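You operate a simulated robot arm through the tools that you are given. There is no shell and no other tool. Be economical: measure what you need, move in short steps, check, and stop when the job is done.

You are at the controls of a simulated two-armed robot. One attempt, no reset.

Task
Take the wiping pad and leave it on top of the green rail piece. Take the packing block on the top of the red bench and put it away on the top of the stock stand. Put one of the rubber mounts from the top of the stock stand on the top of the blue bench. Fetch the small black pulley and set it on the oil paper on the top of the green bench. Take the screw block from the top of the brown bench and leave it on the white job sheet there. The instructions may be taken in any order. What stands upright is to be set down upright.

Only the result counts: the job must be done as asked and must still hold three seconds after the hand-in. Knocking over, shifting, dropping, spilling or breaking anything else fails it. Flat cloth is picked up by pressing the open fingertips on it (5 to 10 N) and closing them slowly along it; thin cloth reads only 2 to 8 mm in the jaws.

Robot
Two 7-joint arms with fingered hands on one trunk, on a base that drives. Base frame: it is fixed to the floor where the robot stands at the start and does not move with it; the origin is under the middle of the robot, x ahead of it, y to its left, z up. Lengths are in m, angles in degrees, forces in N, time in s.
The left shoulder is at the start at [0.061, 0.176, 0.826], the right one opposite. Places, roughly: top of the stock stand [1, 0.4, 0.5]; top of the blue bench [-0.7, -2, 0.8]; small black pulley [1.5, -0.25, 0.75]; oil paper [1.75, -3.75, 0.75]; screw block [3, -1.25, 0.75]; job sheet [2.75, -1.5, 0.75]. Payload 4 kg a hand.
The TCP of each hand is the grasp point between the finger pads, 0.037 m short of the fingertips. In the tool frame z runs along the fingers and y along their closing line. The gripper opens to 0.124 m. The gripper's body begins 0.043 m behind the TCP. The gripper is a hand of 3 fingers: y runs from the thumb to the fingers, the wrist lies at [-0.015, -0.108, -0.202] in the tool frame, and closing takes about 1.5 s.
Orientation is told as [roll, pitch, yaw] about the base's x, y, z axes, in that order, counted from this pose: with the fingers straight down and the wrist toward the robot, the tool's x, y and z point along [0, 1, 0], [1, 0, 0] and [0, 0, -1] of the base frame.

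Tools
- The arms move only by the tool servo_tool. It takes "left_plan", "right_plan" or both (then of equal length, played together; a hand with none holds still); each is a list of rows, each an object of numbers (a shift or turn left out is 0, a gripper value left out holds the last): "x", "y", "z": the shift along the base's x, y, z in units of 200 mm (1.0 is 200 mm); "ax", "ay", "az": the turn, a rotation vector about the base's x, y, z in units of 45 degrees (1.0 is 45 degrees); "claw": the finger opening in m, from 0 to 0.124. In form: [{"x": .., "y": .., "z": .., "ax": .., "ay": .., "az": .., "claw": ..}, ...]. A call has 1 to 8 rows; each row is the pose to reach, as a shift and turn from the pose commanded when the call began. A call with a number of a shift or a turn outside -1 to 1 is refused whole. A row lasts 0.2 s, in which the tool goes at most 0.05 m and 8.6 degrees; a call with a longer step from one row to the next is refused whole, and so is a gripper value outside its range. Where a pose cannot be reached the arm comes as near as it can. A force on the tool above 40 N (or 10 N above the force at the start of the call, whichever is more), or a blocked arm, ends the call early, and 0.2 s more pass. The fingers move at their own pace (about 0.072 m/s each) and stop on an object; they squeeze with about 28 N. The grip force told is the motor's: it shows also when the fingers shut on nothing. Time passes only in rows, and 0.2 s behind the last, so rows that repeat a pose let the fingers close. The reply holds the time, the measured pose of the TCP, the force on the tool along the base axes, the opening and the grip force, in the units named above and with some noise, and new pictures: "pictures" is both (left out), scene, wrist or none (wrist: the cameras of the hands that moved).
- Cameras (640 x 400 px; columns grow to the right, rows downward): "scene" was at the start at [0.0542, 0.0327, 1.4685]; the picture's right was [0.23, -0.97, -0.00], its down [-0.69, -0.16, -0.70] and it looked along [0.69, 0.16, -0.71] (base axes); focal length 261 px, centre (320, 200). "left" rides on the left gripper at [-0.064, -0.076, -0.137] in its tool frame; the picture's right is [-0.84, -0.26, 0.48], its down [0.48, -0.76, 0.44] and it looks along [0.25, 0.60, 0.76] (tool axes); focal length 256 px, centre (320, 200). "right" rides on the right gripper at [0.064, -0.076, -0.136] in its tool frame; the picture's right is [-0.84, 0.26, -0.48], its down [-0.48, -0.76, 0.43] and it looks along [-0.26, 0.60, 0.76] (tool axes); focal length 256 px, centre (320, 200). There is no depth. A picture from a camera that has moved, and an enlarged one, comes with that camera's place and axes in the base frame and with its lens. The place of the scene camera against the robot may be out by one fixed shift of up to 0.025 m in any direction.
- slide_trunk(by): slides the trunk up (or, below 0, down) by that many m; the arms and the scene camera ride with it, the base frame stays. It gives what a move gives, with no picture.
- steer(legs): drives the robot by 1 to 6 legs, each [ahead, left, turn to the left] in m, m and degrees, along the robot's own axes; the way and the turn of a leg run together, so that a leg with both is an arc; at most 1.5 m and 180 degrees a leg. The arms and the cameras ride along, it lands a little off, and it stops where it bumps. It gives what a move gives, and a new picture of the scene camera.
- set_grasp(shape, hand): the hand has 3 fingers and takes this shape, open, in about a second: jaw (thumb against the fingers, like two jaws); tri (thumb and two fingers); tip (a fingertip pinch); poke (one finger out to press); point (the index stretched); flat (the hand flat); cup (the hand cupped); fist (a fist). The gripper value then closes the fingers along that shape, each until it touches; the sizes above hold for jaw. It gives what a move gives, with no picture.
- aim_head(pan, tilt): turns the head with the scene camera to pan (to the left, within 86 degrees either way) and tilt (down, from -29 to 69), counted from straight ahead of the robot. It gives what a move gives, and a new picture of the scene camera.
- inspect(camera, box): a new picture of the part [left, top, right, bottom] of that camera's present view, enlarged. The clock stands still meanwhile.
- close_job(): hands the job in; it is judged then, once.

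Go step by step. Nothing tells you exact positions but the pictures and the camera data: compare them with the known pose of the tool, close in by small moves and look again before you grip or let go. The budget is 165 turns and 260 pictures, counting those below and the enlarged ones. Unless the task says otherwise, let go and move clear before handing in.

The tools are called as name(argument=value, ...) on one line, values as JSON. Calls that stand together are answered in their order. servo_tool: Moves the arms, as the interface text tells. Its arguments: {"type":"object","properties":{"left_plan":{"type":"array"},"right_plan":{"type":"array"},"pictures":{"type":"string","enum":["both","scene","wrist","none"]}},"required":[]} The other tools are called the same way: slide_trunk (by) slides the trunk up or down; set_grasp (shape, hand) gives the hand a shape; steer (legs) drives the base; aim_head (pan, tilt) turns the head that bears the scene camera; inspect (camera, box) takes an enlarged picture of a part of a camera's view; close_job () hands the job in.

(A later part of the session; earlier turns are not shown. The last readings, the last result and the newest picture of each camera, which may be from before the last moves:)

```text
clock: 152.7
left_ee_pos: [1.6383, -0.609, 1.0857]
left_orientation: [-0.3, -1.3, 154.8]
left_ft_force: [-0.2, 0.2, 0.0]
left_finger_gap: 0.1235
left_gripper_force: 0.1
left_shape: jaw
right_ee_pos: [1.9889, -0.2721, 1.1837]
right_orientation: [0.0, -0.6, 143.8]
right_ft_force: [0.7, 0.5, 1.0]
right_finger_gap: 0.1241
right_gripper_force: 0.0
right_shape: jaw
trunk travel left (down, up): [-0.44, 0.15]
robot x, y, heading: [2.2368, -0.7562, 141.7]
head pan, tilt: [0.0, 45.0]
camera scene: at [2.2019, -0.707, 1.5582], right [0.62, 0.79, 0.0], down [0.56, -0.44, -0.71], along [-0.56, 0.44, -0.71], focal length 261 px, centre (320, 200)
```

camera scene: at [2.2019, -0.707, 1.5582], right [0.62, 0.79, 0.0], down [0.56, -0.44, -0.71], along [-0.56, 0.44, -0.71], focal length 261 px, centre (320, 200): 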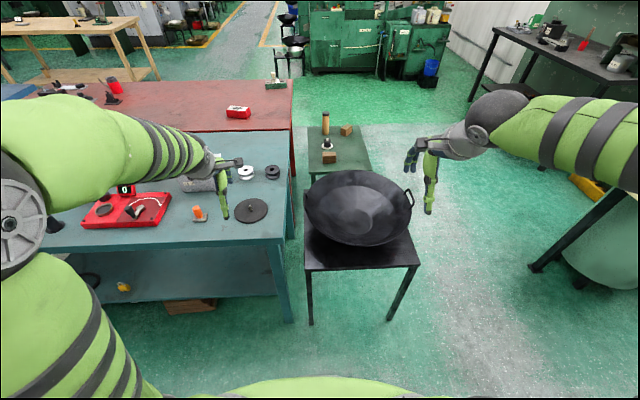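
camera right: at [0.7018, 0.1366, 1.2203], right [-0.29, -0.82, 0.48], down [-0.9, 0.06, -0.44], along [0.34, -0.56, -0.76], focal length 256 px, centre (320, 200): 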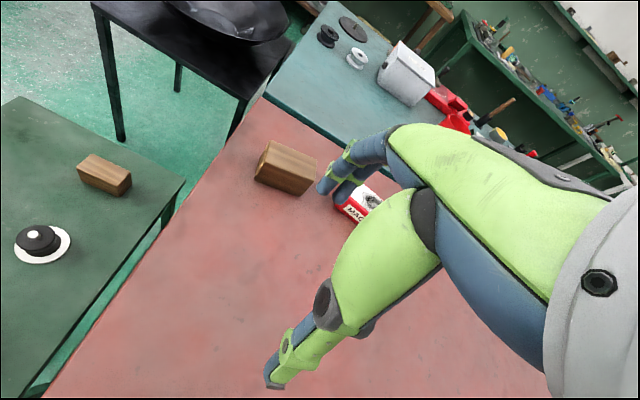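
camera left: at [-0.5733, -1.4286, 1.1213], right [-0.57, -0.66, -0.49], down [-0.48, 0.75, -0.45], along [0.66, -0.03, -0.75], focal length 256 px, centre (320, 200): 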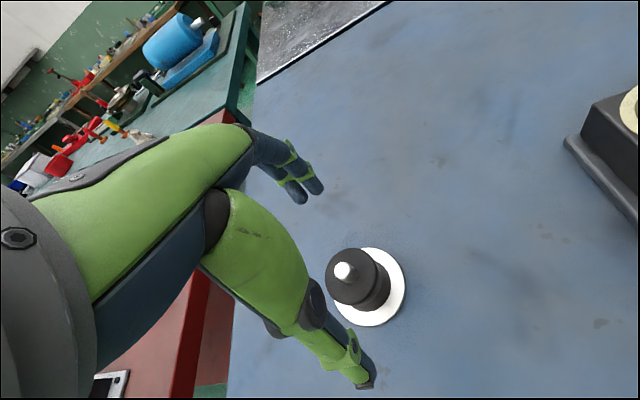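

Triangulating, the pulley is near (1.398, −0.332, 0.86). Driving ahead 0.25 m so the left hand can take it.

steer(legs=[[0.25, 0, 0]])

inspect(camera="left", box=[0, 0, 640, 400])

```text
clock: 154.5
left_ee_pos: [1.4442, -0.4577, 1.0842]
left_orientation: [-0.2, -1.1, 154.9]
left_ft_force: [-0.1, 0.6, -0.1]
left_finger_gap: 0.1239
left_gripper_force: 0.0
left_shape: jaw
right_ee_pos: [1.7939, -0.1222, 1.1839]
right_orientation: [0.0, -0.6, 144.0]
right_ft_force: [-0.9, 0.2, 0.1]
right_finger_gap: 0.1237
right_gripper_force: 0.1
right_shape: jaw
trunk travel left (down, up): [-0.44, 0.15]
robot x, y, heading: [2.0473, -0.6056, 141.9]
head pan, tilt: [0.0, 45.0]
camera scene: at [2.0078, -0.5548, 1.5581], right [0.62, 0.79, 0.0], down [0.56, -0.44, -0.71], along [-0.56, 0.44, -0.71], focal length 261 px, centre (320, 200)
```

scene: 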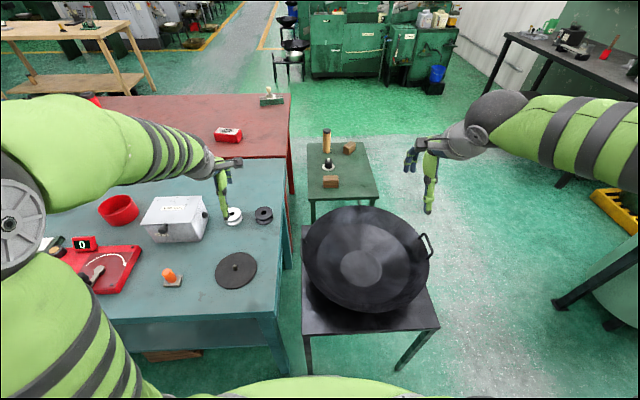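

```text
1.00 times, centred on (320, 200) of left
camera zoom: at [1.5432, -0.4338, 1.2191], right [0.58, 0.66, -0.49], down [0.48, -0.75, -0.45], along [-0.66, 0.03, -0.75], focal length 256 px, centre (320, 200)
```

zoom: 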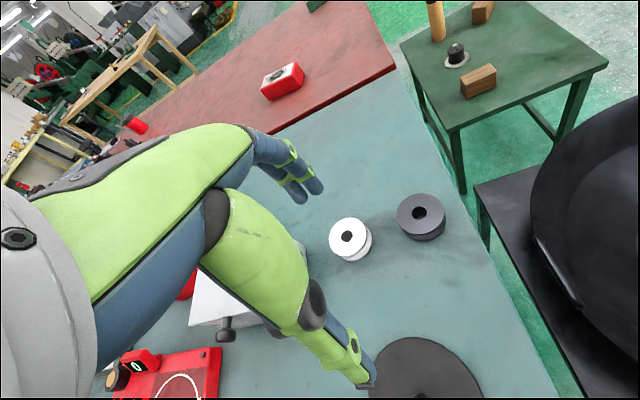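

Pulley centre ≈(1.401, −0.343); the white reel lies perpendicular to my closing line, so it's clear. Moving over it.

servo_tool(left_plan=[{"x": -0.07, "y": 0.19, "z": -0.05}, {"x": -0.14, "y": 0.38, "z": -0.12}, {"x": -0.215, "y": 0.575, "z": -0.22}, {"x": -0.215, "y": 0.575, "z": -0.4}, {"x": -0.215, "y": 0.575, "z": -0.55}], pictures="wrist")

inspect(camera="scene", box=[200, 170, 320, 250])

```text
clock: 155.7
left_ee_pos: [1.4035, -0.3428, 0.9749]
left_orientation: [-0.2, -1.2, 154.9]
left_ft_force: [1.1, 0.3, -0.5]
left_finger_gap: 0.1238
left_gripper_force: 0.1
left_shape: jaw
right_ee_pos: [1.7947, -0.1215, 1.1842]
right_orientation: [0.0, -0.5, 143.9]
right_ft_force: [-0.1, -0.6, -0.3]
right_finger_gap: 0.1237
right_gripper_force: 0.0
right_shape: jaw
trunk travel left (down, up): [-0.44, 0.15]
robot x, y, heading: [2.0464, -0.6047, 141.9]
head pan, tilt: [0.0, 45.0]
camera left: at [1.502, -0.3192, 1.1093], right [0.58, 0.66, -0.49], down [0.48, -0.75, -0.45], along [-0.66, 0.03, -0.75], focal length 256 px, centre (320, 200)
```

left: 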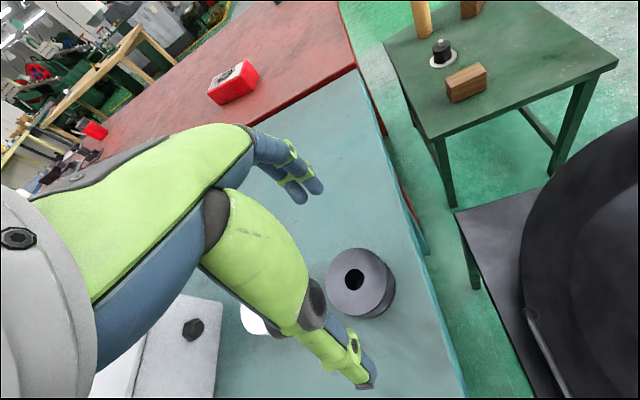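

```text
5.00 times, centred on (260, 210) of scene
camera zoom: at [2.0084, -0.5553, 1.5581], right [0.62, 0.79, 0.0], down [0.56, -0.44, -0.71], along [-0.56, 0.44, -0.71], focal length 1305 px, centre (620, 150)
```

zoom: 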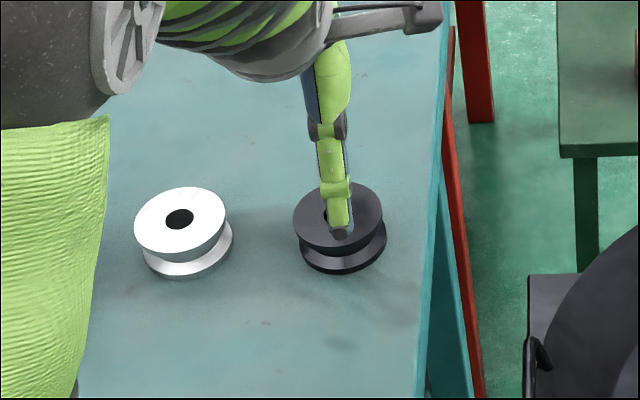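

Fine centre (1.401, −0.349). Lowering and closing.

servo_tool(left_plan=[{"x": -0.012, "y": -0.031, "z": -0.2}, {"x": -0.012, "y": -0.031, "z": -0.385}], pictures="wrist")

inspect(camera="scene", box=[200, 170, 320, 250])

```text
clock: 156.3
left_ee_pos: [1.4004, -0.3504, 0.8971]
left_orientation: [-0.1, -1.3, 155.0]
left_ft_force: [0.2, 0.1, 0.5]
left_finger_gap: 0.1238
left_gripper_force: 0.0
left_shape: jaw
right_ee_pos: [1.7933, -0.1208, 1.1834]
right_orientation: [0.0, -0.5, 144.0]
right_ft_force: [-0.2, 0.3, 0.7]
right_finger_gap: 0.1235
right_gripper_force: 0.0
right_shape: jaw
trunk travel left (down, up): [-0.44, 0.15]
robot x, y, heading: [2.049, -0.6042, 141.8]
head pan, tilt: [0.0, 45.0]
camera left: at [1.499, -0.3262, 1.0319], right [0.58, 0.66, -0.49], down [0.48, -0.75, -0.45], along [-0.66, 0.03, -0.75], focal length 256 px, centre (320, 200)
```

left: 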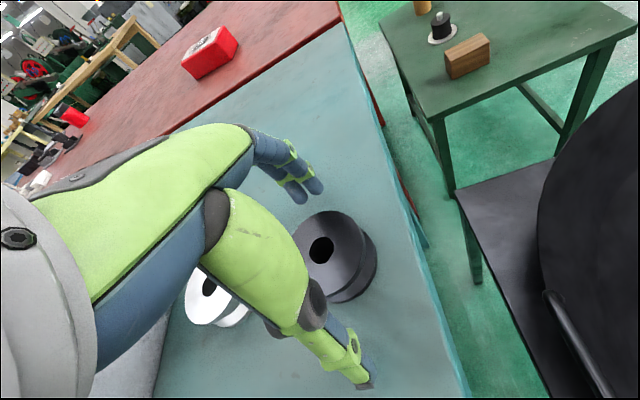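

```text
5.00 times, centred on (260, 210) of scene
camera zoom: at [2.0083, -0.5551, 1.5582], right [0.62, 0.79, 0.0], down [0.56, -0.44, -0.71], along [-0.56, 0.44, -0.71], focal length 1305 px, centre (620, 150)
```

zoom: 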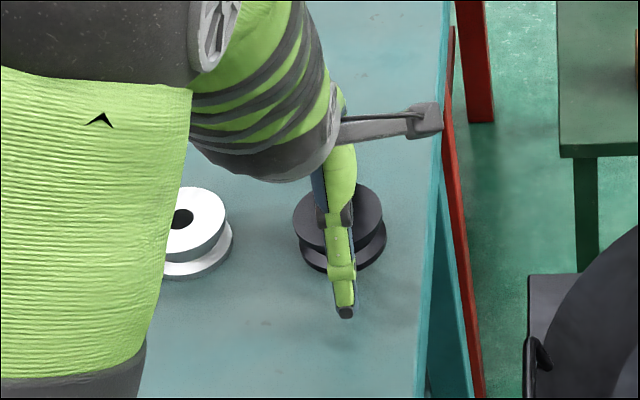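

Centred. Closing and test-lifting.

servo_tool(left_plan=[{"claw": 0.09}, {"claw": 0.06}, {"claw": 0.04}, {"claw": 0.03}, {"claw": 0.03}, {"claw": 0.03}, {"claw": 0.03}], pictures="none")

servo_tool(left_plan=[{"z": 0.05}, {"z": 0.2}, {"z": 0.4}, {"z": 0.55}], pictures="wrist")

inspect(camera="scene", box=[200, 150, 320, 230])

```text
clock: 157.9
left_ee_pos: [1.4001, -0.3505, 0.898]
left_orientation: [-0.1, -1.4, 154.9]
left_ft_force: [2.5, -0.5, 4.1]
left_finger_gap: 0.0683
left_gripper_force: 27.7
left_shape: jaw
right_ee_pos: [1.7948, -0.1222, 1.1823]
right_orientation: [0.1, -0.6, 144.1]
right_ft_force: [-0.6, 0.3, 0.9]
right_finger_gap: 0.1239
right_gripper_force: 0.1
right_shape: jaw
trunk travel left (down, up): [-0.44, 0.15]
robot x, y, heading: [2.0428, -0.6021, 141.7]
head pan, tilt: [0.0, 45.0]
```

```text
clock: 158.9
left_ee_pos: [1.4014, -0.3505, 1.0108]
left_orientation: [-0.1, -1.3, 155.0]
left_ft_force: [-0.1, -0.5, -3.9]
left_finger_gap: 0.068
left_gripper_force: 27.9
left_shape: jaw
right_ee_pos: [1.7946, -0.1212, 1.184]
right_orientation: [0.0, -0.6, 144.0]
right_ft_force: [-0.1, 0.4, 0.0]
right_finger_gap: 0.1239
right_gripper_force: 0.1
right_shape: jaw
trunk travel left (down, up): [-0.44, 0.15]
robot x, y, heading: [2.0466, -0.6025, 141.9]
head pan, tilt: [0.0, 45.0]
camera left: at [1.4999, -0.3267, 1.1449], right [0.58, 0.66, -0.49], down [0.48, -0.75, -0.45], along [-0.66, 0.03, -0.75], focal length 256 px, centre (320, 200)
```

left: 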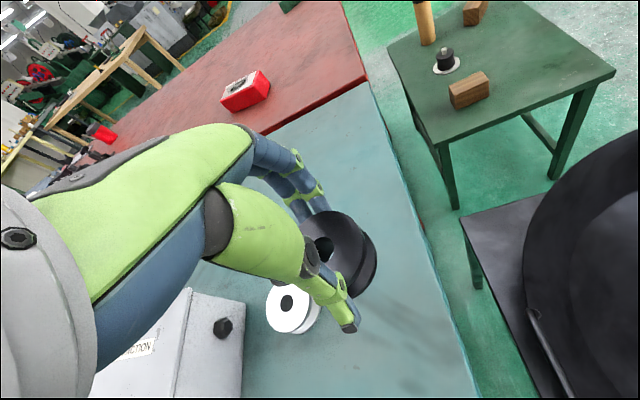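

```text
5.00 times, centred on (260, 190) of scene
camera zoom: at [2.0086, -0.5555, 1.5581], right [0.62, 0.79, 0.0], down [0.56, -0.44, -0.71], along [-0.56, 0.44, -0.71], focal length 1305 px, centre (620, 250)
```

zoom: 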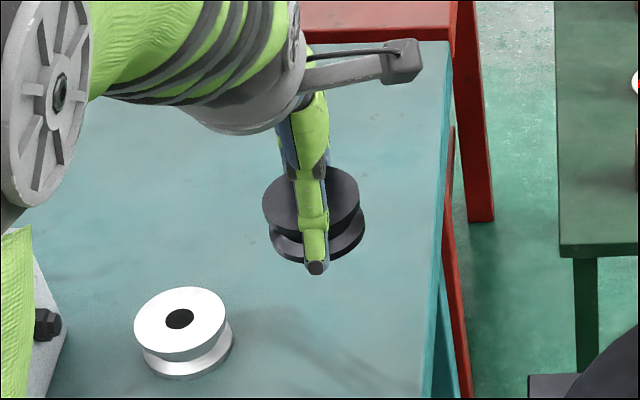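

Pulley held level. Raising, drawing it in, then backing off and turning left to face the brown bench.

servo_tool(left_plan=[{"z": 0.2}, {"z": 0.35, "x": 0.1, "y": -0.08}, {"z": 0.4, "x": 0.25, "y": -0.2}, {"z": 0.4, "x": 0.4, "y": -0.32}, {"z": 0.4, "x": 0.55, "y": -0.44}, {"z": 0.4, "x": 0.7, "y": -0.56}], pictures="none")

steer(legs=[[-0.3, 0, 0], [0, 0, 90], [0, 0, 90]])

aim_head(pan=0, tilt=40)

```text
clock: 160.3
left_ee_pos: [1.5406, -0.4623, 1.0898]
left_orientation: [-0.2, -1.3, 155.0]
left_ft_force: [-0.7, 0.2, -3.8]
left_finger_gap: 0.0672
left_gripper_force: 28.2
left_shape: jaw
right_ee_pos: [1.7952, -0.1223, 1.1839]
right_orientation: [0.0, -0.6, 144.0]
right_ft_force: [0.2, -0.5, -0.3]
right_finger_gap: 0.1239
right_gripper_force: 0.0
right_shape: jaw
trunk travel left (down, up): [-0.44, 0.15]
robot x, y, heading: [2.0436, -0.6009, 142.1]
head pan, tilt: [0.0, 45.0]
```

```text
clock: 170.0
left_ee_pos: [2.783, -0.9275, 1.0883]
left_orientation: [-0.2, -1.4, -25.5]
left_ft_force: [0.2, -0.1, -3.3]
left_finger_gap: 0.0669
left_gripper_force: 27.9
left_shape: jaw
right_ee_pos: [2.5272, -1.2681, 1.1844]
right_orientation: [0.0, -0.6, -36.3]
right_ft_force: [0.0, 1.1, 0.8]
right_finger_gap: 0.1238
right_gripper_force: 0.2
right_shape: jaw
trunk travel left (down, up): [-0.44, 0.15]
robot x, y, heading: [2.2826, -0.7849, -38.4]
head pan, tilt: [0.0, 45.0]
camera scene: at [2.3229, -0.8014, 1.5581], right [-0.62, -0.78, 0.0], down [-0.55, 0.44, -0.71], along [0.55, -0.44, -0.71], focal length 261 px, centre (320, 200)
```

scene: 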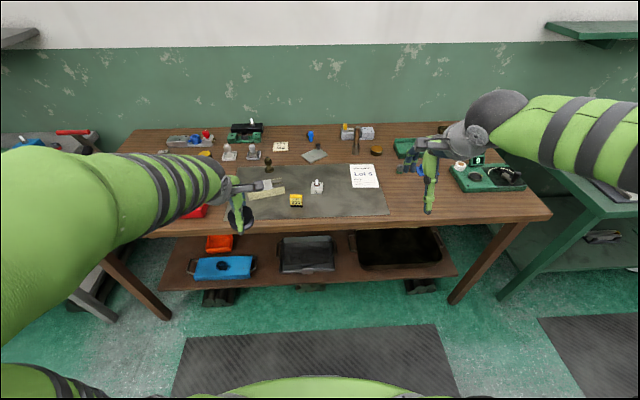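

```text
clock: 170.6
left_ee_pos: [2.7835, -0.9282, 1.0889]
left_orientation: [-0.2, -1.3, -25.3]
left_ft_force: [-0.3, -0.8, -4.5]
left_finger_gap: 0.0672
left_gripper_force: 28.7
left_shape: jaw
right_ee_pos: [2.5275, -1.2679, 1.1846]
right_orientation: [0.0, -0.7, -36.3]
right_ft_force: [-0.7, 0.1, -0.7]
right_finger_gap: 0.1237
right_gripper_force: 0.1
right_shape: jaw
trunk travel left (down, up): [-0.44, 0.15]
robot x, y, heading: [2.2788, -0.7879, -38.5]
head pan, tilt: [0.0, 40.0]
camera scene: at [2.3258, -0.8037, 1.5653], right [-0.62, -0.78, 0.0], down [-0.5, 0.4, -0.77], along [0.6, -0.47, -0.64], focal length 261 px, centre (320, 200)
```

scene: 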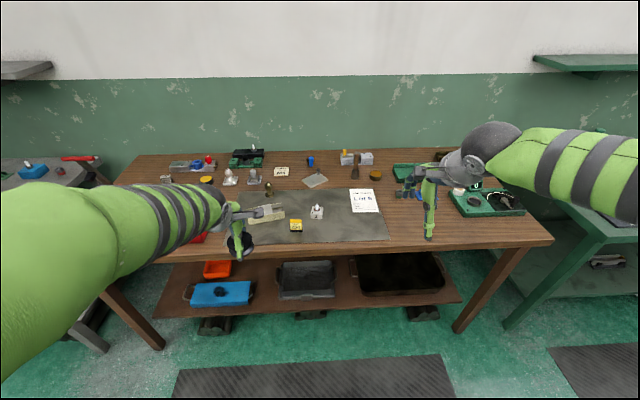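

Facing the brown bench: the job sheet ("LOT 5") is visible. Enlarging to identify the screw block.

inspect(camera="scene", box=[240, 160, 400, 260])

inspect(camera="scene", box=[150, 130, 310, 230])

```text
4.00 times, centred on (320, 210) of scene
camera zoom: at [2.3258, -0.8037, 1.5653], right [-0.62, -0.78, 0.0], down [-0.5, 0.4, -0.77], along [0.6, -0.47, -0.64], focal length 1044 px, centre (320, 160)
```

zoom: 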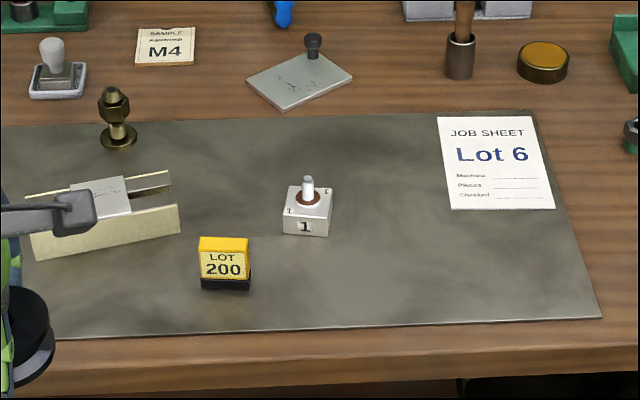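

```text
4.00 times, centred on (230, 180) of scene
camera zoom: at [2.3258, -0.8037, 1.5653], right [-0.62, -0.78, 0.0], down [-0.5, 0.4, -0.77], along [0.6, -0.47, -0.64], focal length 1044 px, centre (680, 280)
```

zoom: 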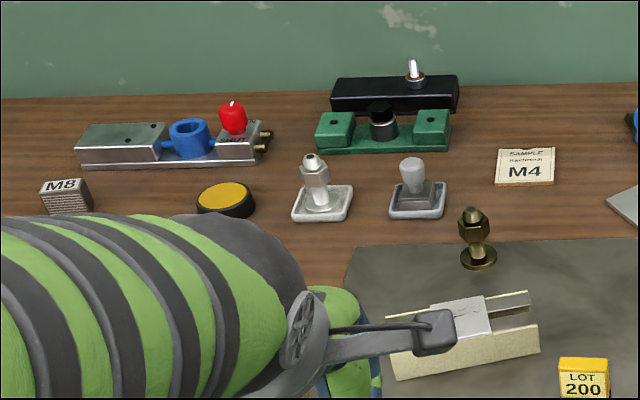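

The screw block is the white block "1" with a screw on top, ≈(2.93, −1.26); sheet centre ≈(2.89, −1.48). I'll shift the pulley hand out of the way, then drive ahead 0.25 m.

servo_tool(left_plan=[{"x": 0.02, "y": 0.2, "z": 0.05}, {"x": 0.04, "y": 0.4, "z": 0.1}, {"x": 0.06, "y": 0.6, "z": 0.15}, {"x": 0.0, "y": 0.8, "z": 0.2}, {"x": -0.05, "y": 0.9, "z": 0.2}], pictures="none")

steer(legs=[[0.25, 0, 0]])

inspect(camera="right", box=[0, 0, 640, 400])

```text
clock: 171.8
left_ee_pos: [2.7742, -0.766, 1.1268]
left_orientation: [0.0, -1.2, -25.3]
left_ft_force: [-0.9, -0.2, -4.3]
left_finger_gap: 0.0668
left_gripper_force: 28.5
left_shape: jaw
left hand out of reach, approached as far as the arm can: row 5
right_ee_pos: [2.5279, -1.268, 1.1829]
right_orientation: [0.0, -0.6, -36.3]
right_ft_force: [-0.1, 0.8, 0.6]
right_finger_gap: 0.1237
right_gripper_force: 0.1
right_shape: jaw
trunk travel left (down, up): [-0.44, 0.15]
robot x, y, heading: [2.2777, -0.7848, -38.3]
head pan, tilt: [0.0, 40.0]
```

```text
clock: 173.6
left_ee_pos: [2.9701, -0.9168, 1.1252]
left_orientation: [0.0, -1.2, -25.2]
left_ft_force: [-0.4, -0.5, -4.8]
left_finger_gap: 0.0668
left_gripper_force: 27.4
left_shape: jaw
right_ee_pos: [2.7239, -1.4206, 1.1826]
right_orientation: [0.0, -0.5, -36.0]
right_ft_force: [-0.7, 1.2, -0.4]
right_finger_gap: 0.1237
right_gripper_force: 0.0
right_shape: jaw
trunk travel left (down, up): [-0.44, 0.15]
robot x, y, heading: [2.4729, -0.937, -38.2]
head pan, tilt: [0.0, 40.0]
camera scene: at [2.522, -0.958, 1.5653], right [-0.62, -0.79, 0.0], down [-0.51, 0.4, -0.77], along [0.6, -0.47, -0.64], focal length 261 px, centre (320, 200)
```

scene: 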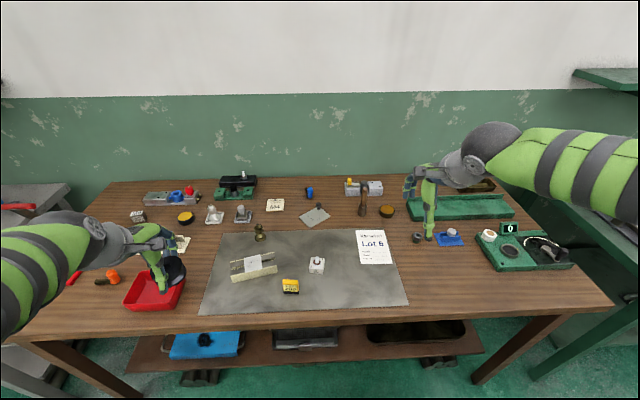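

```text
1.00 times, centred on (320, 200) of right
camera zoom: at [2.7, -1.3231, 1.3202], right [-0.29, -0.83, 0.48], down [-0.9, 0.06, -0.44], along [0.34, -0.56, -0.76], focal length 256 px, centre (320, 200)
```

zoom: 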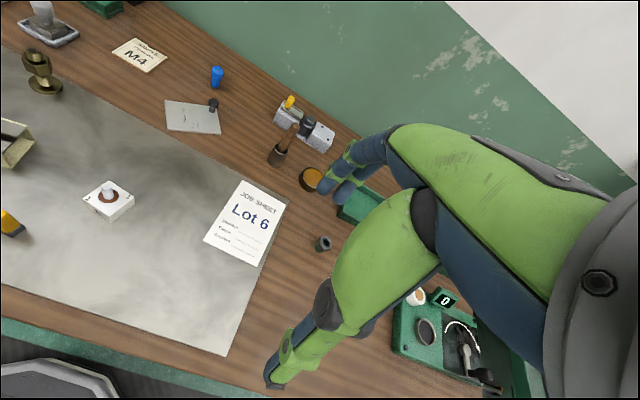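

Screw block centre ≈(2.945, −1.272), sides at about −43°; sheet centre (2.889, −1.50); bench top ≈0.81. Moving the right hand over.

servo_tool(right_plan=[{"x": 0.15, "y": 0.1, "z": -0.08, "az": -0.03}, {"x": 0.3, "y": 0.2, "z": -0.16, "az": -0.06}, {"x": 0.45, "y": 0.3, "z": -0.25, "az": -0.09}, {"x": 0.6, "y": 0.41, "z": -0.35, "az": -0.12}, {"x": 0.75, "y": 0.51, "z": -0.48, "az": -0.14}, {"x": 0.9, "y": 0.62, "z": -0.6, "az": -0.14}, {"x": 1.0, "y": 0.72, "z": -0.75, "az": -0.14}, {"x": 1.0, "y": 0.74, "z": -0.95, "az": -0.14}], pictures="wrist")

inspect(camera="scene", box=[250, 200, 410, 300])

```text
clock: 175.4
left_ee_pos: [2.97, -0.9188, 1.1265]
left_orientation: [0.0, -1.2, -25.1]
left_ft_force: [0.4, 0.3, -3.5]
left_finger_gap: 0.0669
left_gripper_force: 28.2
left_shape: jaw
right_ee_pos: [2.9252, -1.2718, 0.9937]
right_orientation: [0.1, -0.6, -42.4]
right_ft_force: [0.3, 0.1, 1.3]
right_finger_gap: 0.1236
right_gripper_force: 0.1
right_shape: jaw
trunk travel left (down, up): [-0.44, 0.15]
robot x, y, heading: [2.4714, -0.938, -38.2]
head pan, tilt: [0.0, 40.0]
camera right: at [2.9121, -1.1718, 1.1305], right [-0.38, -0.79, 0.48], down [-0.88, 0.15, -0.44], along [0.27, -0.6, -0.75], focal length 256 px, centre (320, 200)
```

right: 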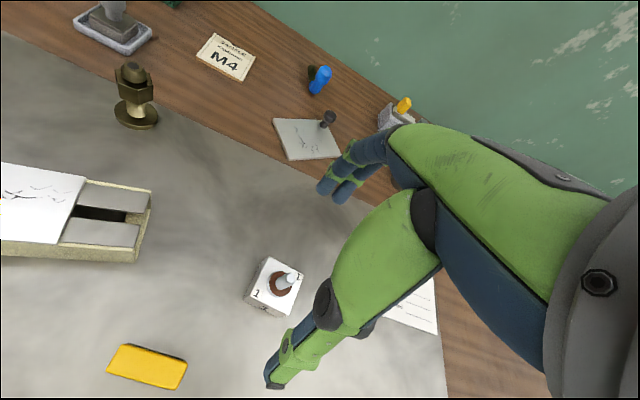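

```text
4.00 times, centred on (330, 250) of scene
camera zoom: at [2.5216, -0.9573, 1.5654], right [-0.62, -0.79, 0.0], down [-0.51, 0.4, -0.77], along [0.6, -0.47, -0.64], focal length 1044 px, centre (280, 0)
```

zoom: 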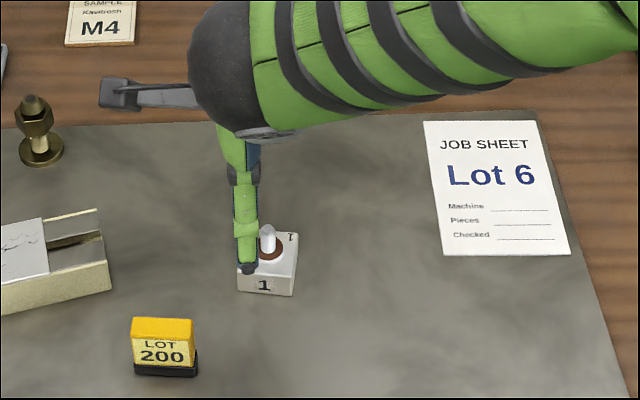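

Cross-checking two wrist views puts the block at (2.924, −1.279) with its top near 0.885 (bench ≈0.85). Descending to TCP 0.90.

servo_tool(right_plan=[{"y": -0.035, "z": -0.2}, {"y": -0.035, "z": -0.35}], pictures="wrist")

inspect(camera="scene", box=[270, 220, 370, 290])

```text
clock: 176.0
left_ee_pos: [2.9699, -0.9189, 1.1265]
left_orientation: [0.0, -1.2, -25.1]
left_ft_force: [0.6, -0.8, -4.2]
left_finger_gap: 0.0668
left_gripper_force: 28.0
left_shape: jaw
right_ee_pos: [2.9231, -1.2794, 0.9217]
right_orientation: [-0.1, -0.5, -42.5]
right_ft_force: [-0.4, -0.2, -0.7]
right_finger_gap: 0.1238
right_gripper_force: 0.0
right_shape: jaw
trunk travel left (down, up): [-0.44, 0.15]
robot x, y, heading: [2.4743, -0.9408, -38.4]
head pan, tilt: [0.0, 40.0]
camera right: at [2.911, -1.179, 1.0591], right [-0.38, -0.79, 0.48], down [-0.88, 0.15, -0.44], along [0.27, -0.6, -0.76], focal length 256 px, centre (320, 200)
```

right: 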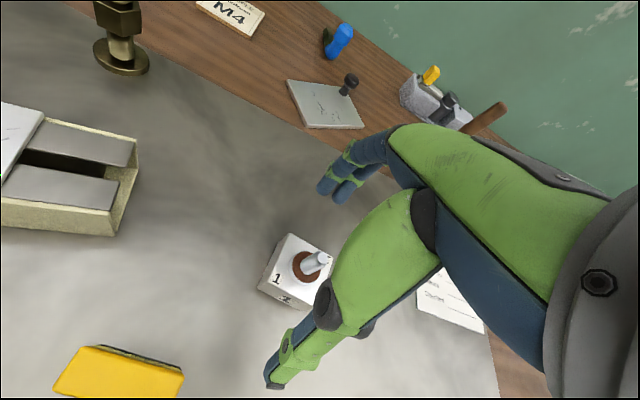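

```text
5.71 times, centred on (320, 255) of scene
camera zoom: at [2.5215, -0.9574, 1.5654], right [-0.62, -0.79, 0.0], down [-0.51, 0.4, -0.77], along [0.6, -0.47, -0.64], focal length 1491 px, centre (320, -114)
```

zoom: 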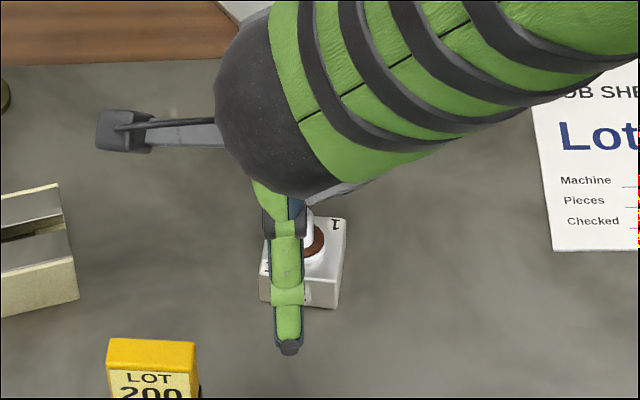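

Final adjust of −6 mm in y, down to 0.899, then close.

servo_tool(right_plan=[{"x": 0.005, "y": -0.03, "z": -0.06}, {"x": 0.005, "y": -0.03, "z": -0.113}, {"x": 0.005, "y": -0.03, "z": -0.113, "claw": 0.08}, {"x": 0.005, "y": -0.03, "z": -0.113, "claw": 0.05}, {"x": 0.005, "y": -0.03, "z": -0.113, "claw": 0.02}, {"x": 0.005, "y": -0.03, "z": -0.113, "claw": 0.02}, {"x": 0.005, "y": -0.03, "z": -0.113, "claw": 0.02}, {"x": 0.005, "y": -0.03, "z": -0.113, "claw": 0.02}], pictures="wrist")

inspect(camera="scene", box=[270, 220, 370, 290])

```text
clock: 177.8
left_ee_pos: [2.9692, -0.9192, 1.1257]
left_orientation: [0.0, -1.2, -25.1]
left_ft_force: [-0.2, 1.0, -5.2]
left_finger_gap: 0.0668
left_gripper_force: 28.3
left_shape: jaw
right_ee_pos: [2.9237, -1.2847, 0.9013]
right_orientation: [0.0, -0.7, -42.4]
right_ft_force: [-1.7, 1.4, 3.3]
right_finger_gap: 0.0458
right_gripper_force: 28.0
right_shape: jaw
trunk travel left (down, up): [-0.44, 0.15]
robot x, y, heading: [2.4737, -0.9378, -38.4]
head pan, tilt: [0.0, 40.0]
camera right: at [2.9114, -1.1852, 1.0383], right [-0.38, -0.79, 0.48], down [-0.88, 0.15, -0.44], along [0.27, -0.6, -0.75], focal length 256 px, centre (320, 200)
```

right: 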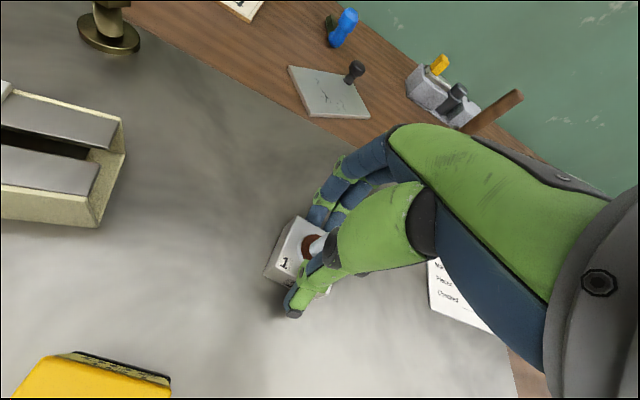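

```text
5.71 times, centred on (320, 255) of scene
camera zoom: at [2.5208, -0.957, 1.5654], right [-0.62, -0.79, 0.0], down [-0.51, 0.4, -0.77], along [0.6, -0.47, -0.64], focal length 1491 px, centre (320, -114)
```

zoom: 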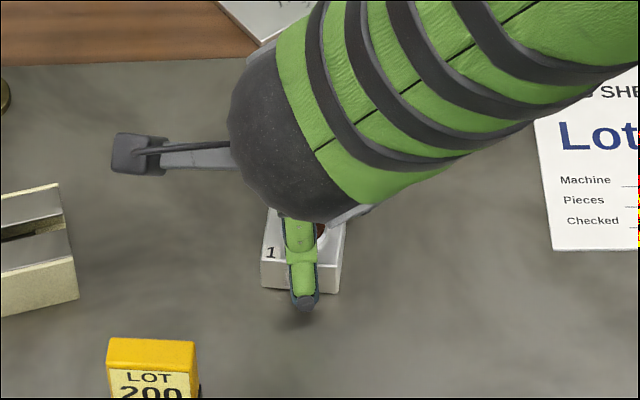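

Gripped (46 mm). Lifting 7 cm and moving toward the sheet.

servo_tool(right_plan=[{"z": 0.1}, {"z": 0.25}, {"z": 0.4}, {"x": -0.03, "y": -0.2, "z": 0.45}, {"x": -0.07, "y": -0.4, "z": 0.45}, {"x": -0.1, "y": -0.6, "z": 0.45}], pictures="both")

```text
clock: 179.2
left_ee_pos: [2.9701, -0.9176, 1.1248]
left_orientation: [0.0, -1.2, -25.1]
left_ft_force: [0.1, -0.7, -4.5]
left_finger_gap: 0.0669
left_gripper_force: 27.8
left_shape: jaw
right_ee_pos: [2.904, -1.4061, 0.9894]
right_orientation: [0.1, -0.5, -42.3]
right_ft_force: [-0.7, 0.4, -3.9]
right_finger_gap: 0.0447
right_gripper_force: 28.6
right_shape: jaw
trunk travel left (down, up): [-0.44, 0.15]
robot x, y, heading: [2.4738, -0.9377, -38.3]
head pan, tilt: [0.0, 40.0]
camera scene: at [2.5212, -0.9582, 1.5653], right [-0.62, -0.79, 0.0], down [-0.51, 0.4, -0.77], along [0.6, -0.47, -0.64], focal length 261 px, centre (320, 200)
camera right: at [2.8908, -1.306, 1.127], right [-0.38, -0.79, 0.48], down [-0.88, 0.15, -0.44], along [0.28, -0.6, -0.76], focal length 256 px, centre (320, 200)
```

scene: 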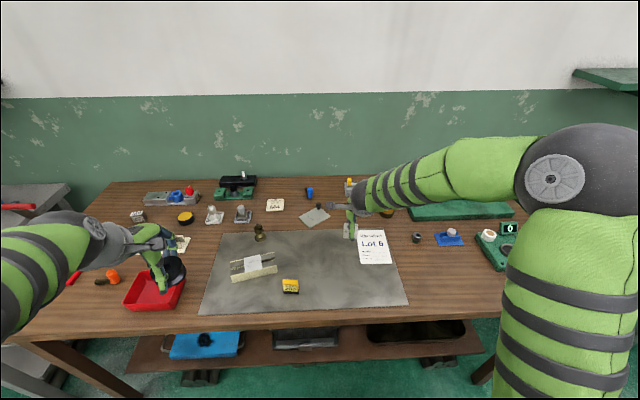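
right: 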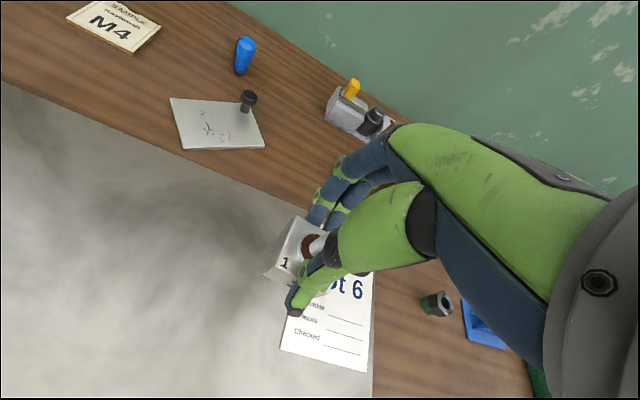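

Sheet centre computes to (2.869, −1.483). Moving above and down close to it.

servo_tool(right_plan=[{"x": -0.09, "y": -0.19}, {"x": -0.175, "y": -0.385}, {"x": -0.175, "y": -0.385, "z": -0.15}, {"x": -0.175, "y": -0.385, "z": -0.3}, {"x": -0.175, "y": -0.385, "z": -0.37}], pictures="wrist")

inspect(camera="scene", box=[320, 200, 420, 280])

```text
clock: 180.4
left_ee_pos: [2.9711, -0.9187, 1.1256]
left_orientation: [-0.1, -1.1, -25.1]
left_ft_force: [-0.8, 0.0, -3.9]
left_finger_gap: 0.0666
left_gripper_force: 27.9
left_shape: jaw
right_ee_pos: [2.8675, -1.4829, 0.9154]
right_orientation: [0.1, -0.5, -42.4]
right_ft_force: [0.9, -0.4, -3.4]
right_finger_gap: 0.0448
right_gripper_force: 28.1
right_shape: jaw
trunk travel left (down, up): [-0.44, 0.15]
robot x, y, heading: [2.4729, -0.9443, -38.1]
head pan, tilt: [0.0, 40.0]
camera right: at [2.855, -1.3832, 1.0532], right [-0.38, -0.79, 0.48], down [-0.88, 0.15, -0.44], along [0.27, -0.6, -0.76], focal length 256 px, centre (320, 200)
```

right: 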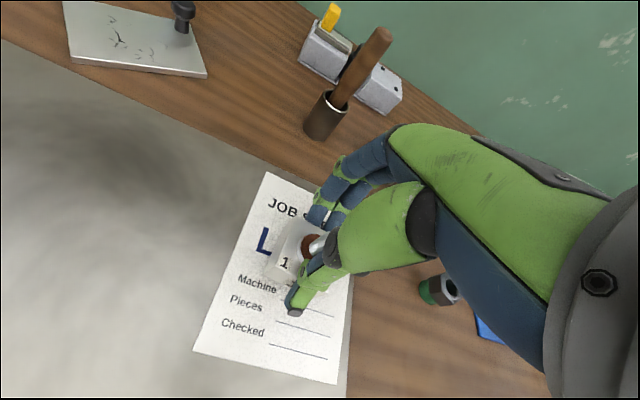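

```text
5.00 times, centred on (370, 240) of scene
camera zoom: at [2.5213, -0.9578, 1.5654], right [-0.62, -0.79, 0.0], down [-0.51, 0.4, -0.77], along [0.6, -0.47, -0.64], focal length 1305 px, centre (70, 0)
```

zoom: 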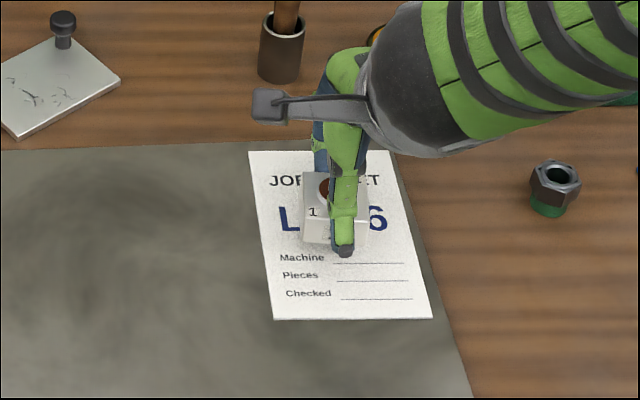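

Well inside the sheet. Lowering to contact.

servo_tool(right_plan=[{"z": -0.03}, {"z": -0.05}, {"z": -0.065}, {"z": -0.08}], pictures="none")

```text
clock: 181.4
left_ee_pos: [2.9691, -0.9169, 1.1263]
left_orientation: [0.0, -1.3, -25.0]
left_ft_force: [0.0, -1.0, -4.3]
left_finger_gap: 0.0666
left_gripper_force: 27.9
left_shape: jaw
right_ee_pos: [2.8701, -1.4817, 0.904]
right_orientation: [0.1, -0.8, -42.4]
right_ft_force: [-2.9, -0.4, 17.8]
right_finger_gap: 0.0448
right_gripper_force: 28.1
right_shape: jaw
trunk travel left (down, up): [-0.44, 0.15]
robot x, y, heading: [2.4715, -0.9355, -38.1]
head pan, tilt: [0.0, 40.0]
```

Contact. Releasing gently and rising.

servo_tool(right_plan=[{"z": 0.015}, {"z": 0.015}, {"z": 0.015, "claw": 0.06}, {"z": 0.015, "claw": 0.08}, {"z": 0.015, "claw": 0.08}, {"z": 0.1, "claw": 0.08}, {"z": 0.3, "claw": 0.08}, {"z": 0.5, "claw": 0.08}], pictures="wrist")

servo_tool(right_plan=[{"z": 0.2}, {"z": 0.4}, {"z": 0.55, "x": -0.15, "y": 0.05}, {"z": 0.7, "x": -0.3, "y": 0.1}], pictures="none")

inspect(camera="scene", box=[320, 200, 420, 280])

```text
clock: 183.2
left_ee_pos: [2.9697, -0.9189, 1.1265]
left_orientation: [0.0, -1.2, -25.1]
left_ft_force: [0.1, 0.6, -5.0]
left_finger_gap: 0.0668
left_gripper_force: 28.3
left_shape: jaw
right_ee_pos: [2.8687, -1.4821, 1.0034]
right_orientation: [0.0, -0.6, -42.4]
right_ft_force: [0.1, -0.4, -0.1]
right_finger_gap: 0.0794
right_gripper_force: 0.0
right_shape: jaw
trunk travel left (down, up): [-0.44, 0.15]
robot x, y, heading: [2.4775, -0.9373, -38.2]
head pan, tilt: [0.0, 40.0]
camera right: at [2.8556, -1.3829, 1.1401], right [-0.38, -0.79, 0.48], down [-0.88, 0.15, -0.44], along [0.27, -0.6, -0.75], focal length 256 px, centre (320, 200)
```

right: 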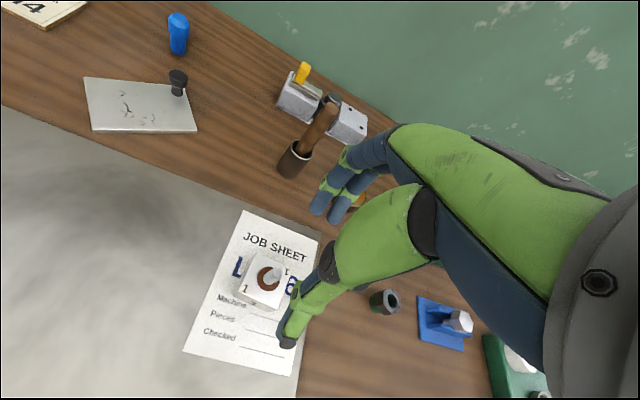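

```text
clock: 184.2
left_ee_pos: [2.9693, -0.9172, 1.1259]
left_orientation: [0.0, -1.3, -25.1]
left_ft_force: [0.3, -0.2, -3.7]
left_finger_gap: 0.0666
left_gripper_force: 28.0
left_shape: jaw
right_ee_pos: [2.8055, -1.4612, 1.1418]
right_orientation: [0.0, -0.5, -42.4]
right_ft_force: [0.6, -0.4, 0.1]
right_finger_gap: 0.0795
right_gripper_force: 0.0
right_shape: jaw
trunk travel left (down, up): [-0.44, 0.15]
robot x, y, heading: [2.4754, -0.9384, -38.2]
head pan, tilt: [0.0, 40.0]
```

```text
5.00 times, centred on (370, 240) of scene
camera zoom: at [2.5203, -0.9569, 1.5654], right [-0.62, -0.79, 0.0], down [-0.51, 0.4, -0.77], along [0.6, -0.47, -0.64], focal length 1305 px, centre (70, 0)
```

zoom: 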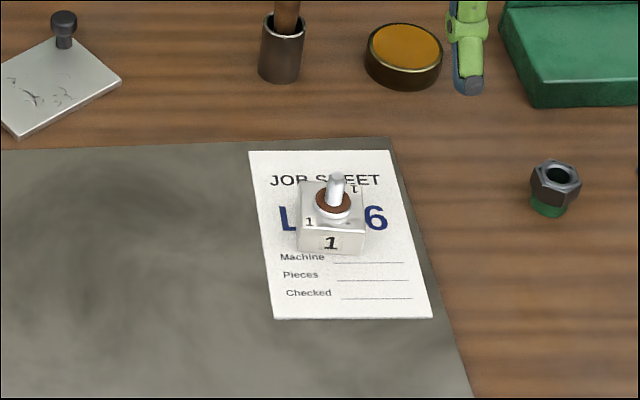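

Screw block is upright on the job sheet. Next: back off and slide right down the aisle to the green bench with the pulley.

steer(legs=[[-0.25, 0, 0], [0, -1.2, 0], [0, -1.1, 0]])

inspect(camera="scene", box=[200, 130, 520, 290])

```text
clock: 197.1
left_ee_pos: [1.3236, -2.5866, 1.1259]
left_orientation: [0.0, -1.2, -26.5]
left_ft_force: [0.1, -0.7, -4.2]
left_finger_gap: 0.0668
left_gripper_force: 27.7
left_shape: jaw
right_ee_pos: [1.1459, -3.1251, 1.1406]
right_orientation: [0.0, -0.6, -43.8]
right_ft_force: [0.3, -1.1, 0.1]
right_finger_gap: 0.0797
right_gripper_force: 0.1
right_shape: jaw
trunk travel left (down, up): [-0.44, 0.15]
robot x, y, heading: [0.8301, -2.5967, -39.5]
head pan, tilt: [0.0, 40.0]
camera scene: at [0.8734, -2.6146, 1.5654], right [-0.64, -0.77, 0.0], down [-0.5, 0.41, -0.77], along [0.59, -0.49, -0.64], focal length 261 px, centre (320, 200)
```

scene: 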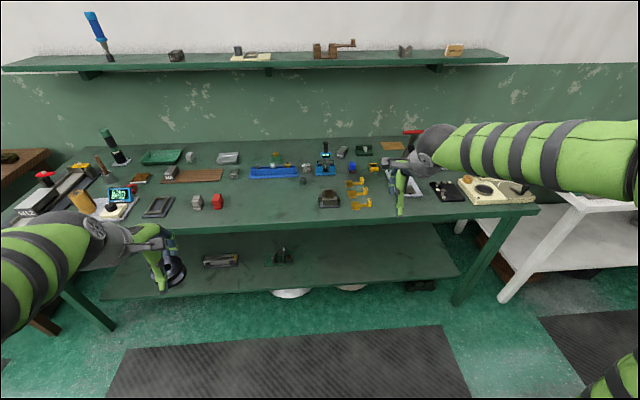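

```text
2.00 times, centred on (360, 210) of scene
camera zoom: at [0.8734, -2.6146, 1.5654], right [-0.64, -0.77, 0.0], down [-0.5, 0.41, -0.77], along [0.59, -0.49, -0.64], focal length 522 px, centre (240, 180)
```

zoom: 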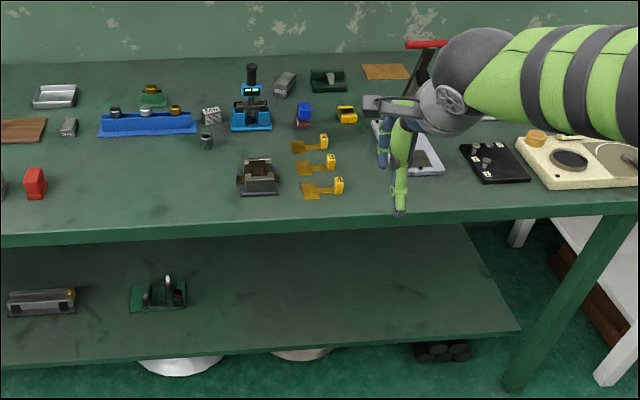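

The brown sheet at the back of the green bench ≈(1.64, −3.79) matches the oil paper location. I'll draw the right hand back, slide right 0.6 m and look closer.

servo_tool(right_plan=[{"x": -0.15, "y": 0.12, "z": 0.05}, {"x": -0.3, "y": 0.24, "z": 0.1}, {"x": -0.45, "y": 0.36, "z": 0.15}, {"x": -0.6, "y": 0.48, "z": 0.2}, {"x": -0.75, "y": 0.6, "z": 0.25}], pictures="none")

steer(legs=[[0, -0.6, 1], [0.25, 0, 0]])

inspect(camera="scene", box=[160, 130, 400, 250])

```text
clock: 198.3
left_ee_pos: [1.3231, -2.5862, 1.1262]
left_orientation: [0.0, -1.3, -26.5]
left_ft_force: [-0.8, 0.2, -3.9]
left_finger_gap: 0.0664
left_gripper_force: 27.9
left_shape: jaw
right_ee_pos: [0.9966, -3.0048, 1.191]
right_orientation: [-0.1, -0.6, -43.7]
right_ft_force: [0.2, 0.5, 1.0]
right_finger_gap: 0.0796
right_gripper_force: 0.0
right_shape: jaw
trunk travel left (down, up): [-0.44, 0.15]
robot x, y, heading: [0.8276, -2.597, -39.5]
head pan, tilt: [0.0, 40.0]
```

```text
clock: 203.1
left_ee_pos: [1.1415, -3.1974, 1.1258]
left_orientation: [0.0, -1.2, -25.7]
left_ft_force: [-0.1, -0.1, -4.8]
left_finger_gap: 0.0669
left_gripper_force: 27.6
left_shape: jaw
right_ee_pos: [0.823, -3.6213, 1.1905]
right_orientation: [0.1, -0.6, -42.9]
right_ft_force: [-0.2, -0.6, -0.5]
right_finger_gap: 0.0795
right_gripper_force: 0.1
right_shape: jaw
trunk travel left (down, up): [-0.44, 0.15]
robot x, y, heading: [0.6442, -3.2105, -38.8]
head pan, tilt: [0.0, 40.0]
camera scene: at [0.6938, -3.2317, 1.5653], right [-0.63, -0.78, 0.0], down [-0.5, 0.4, -0.77], along [0.6, -0.48, -0.64], focal length 261 px, centre (320, 200)
```

scene: 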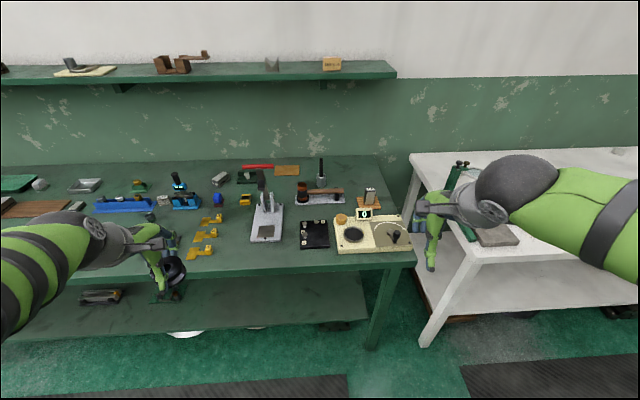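

```text
2.67 times, centred on (280, 190) of scene
camera zoom: at [0.6938, -3.2317, 1.5653], right [-0.63, -0.78, 0.0], down [-0.5, 0.4, -0.77], along [0.6, -0.48, -0.64], focal length 696 px, centre (427, 227)
```

zoom: 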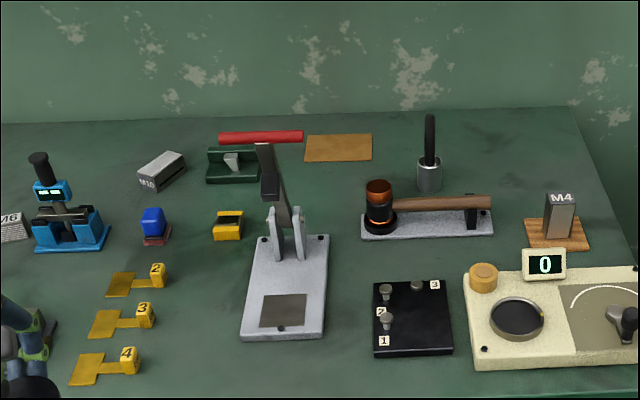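

The oil paper is at (1.646, −3.782), but a press with a raised red handle stands in front of it. I'll view it from the left wrist camera to gauge heights.

inspect(camera="left", box=[0, 0, 640, 400])

inspect(camera="right", box=[0, 0, 640, 400])

```text
1.00 times, centred on (320, 200) of left
camera zoom: at [1.0448, -3.22, 1.2601], right [-0.59, -0.65, -0.49], down [-0.47, 0.76, -0.45], along [0.66, -0.04, -0.75], focal length 256 px, centre (320, 200)
```

zoom: 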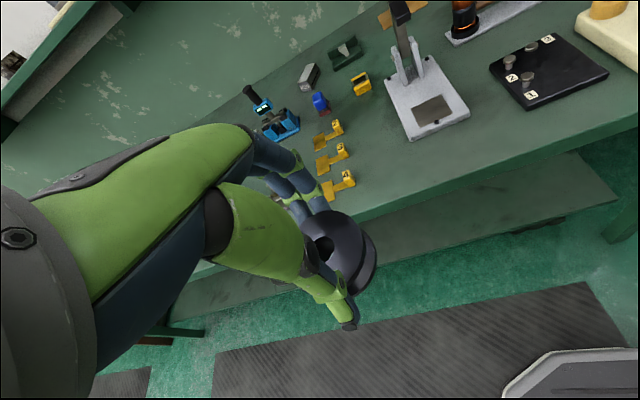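

```text
1.00 times, centred on (320, 200) of right
camera zoom: at [0.8104, -3.5213, 1.3278], right [-0.39, -0.78, 0.48], down [-0.88, 0.16, -0.44], along [0.27, -0.6, -0.76], focal length 256 px, centre (320, 200)
```

zoom: 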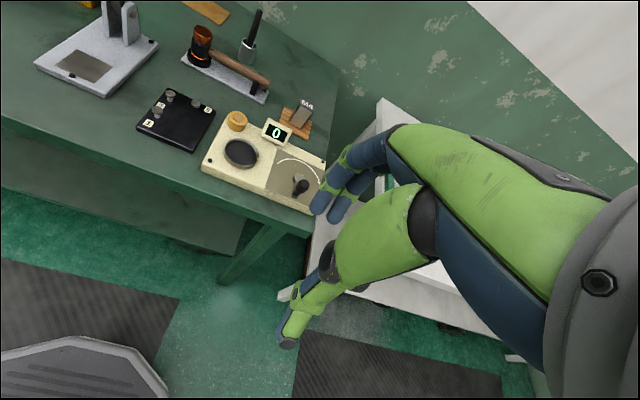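

Analysis: the press handle (z≈1.1) blocks a straight approach, so I'll come in diagonally from the right: turn right 60° so my left shoulder leads, and reach leftwards to the paper.

steer(legs=[[0, 0, -60], [0.33, 0.1, 0]])

aim_head(pan=65, tilt=35)

```text
clock: 207.9
left_ee_pos: [0.9582, -3.9753, 1.126]
left_orientation: [0.0, -1.3, -85.6]
left_ft_force: [0.3, -0.3, -4.2]
left_finger_gap: 0.0664
left_gripper_force: 27.2
left_shape: jaw
right_ee_pos: [0.4304, -3.9113, 1.1908]
right_orientation: [0.0, -0.5, -103.0]
right_ft_force: [-1.4, 0.2, 0.0]
right_finger_gap: 0.0796
right_gripper_force: 0.1
right_shape: jaw
trunk travel left (down, up): [-0.44, 0.15]
robot x, y, heading: [0.6954, -3.5543, -98.5]
head pan, tilt: [0.0, 40.0]
camera scene: at [0.6918, -3.593, 1.5653], right [-0.99, 0.15, 0.0], down [0.1, 0.64, -0.77], along [-0.12, -0.76, -0.64], focal length 261 px, centre (320, 200)
```

scene: 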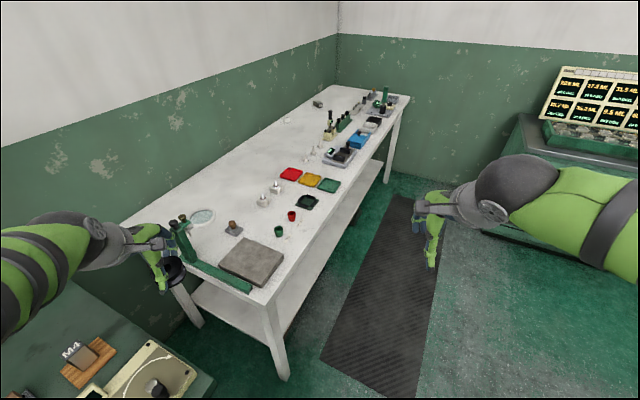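

```text
clock: 209.3
left_ee_pos: [0.958, -3.9748, 1.1256]
left_orientation: [0.0, -1.2, -85.8]
left_ft_force: [0.8, 0.4, -4.2]
left_finger_gap: 0.0664
left_gripper_force: 27.7
left_shape: jaw
right_ee_pos: [0.4311, -3.9092, 1.192]
right_orientation: [0.1, -0.5, -103.0]
right_ft_force: [0.2, -0.3, 0.7]
right_finger_gap: 0.0797
right_gripper_force: 0.0
right_shape: jaw
trunk travel left (down, up): [-0.44, 0.15]
robot x, y, heading: [0.6984, -3.5556, -98.9]
head pan, tilt: [65.0, 35.0]
camera scene: at [0.7777, -3.557, 1.5729], right [-0.56, -0.83, 0.0], down [-0.48, 0.32, -0.82], along [0.68, -0.46, -0.57], focal length 261 px, centre (320, 200)
```

scene: 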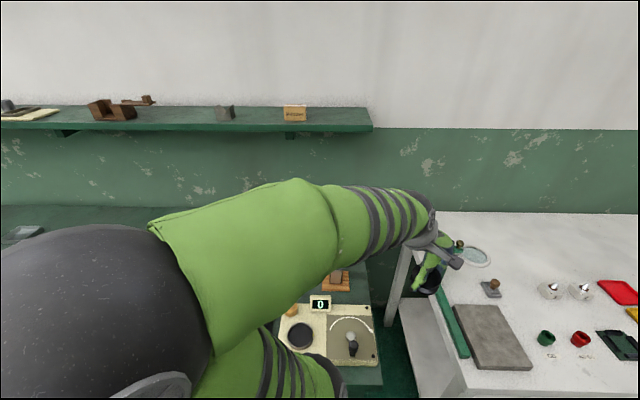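

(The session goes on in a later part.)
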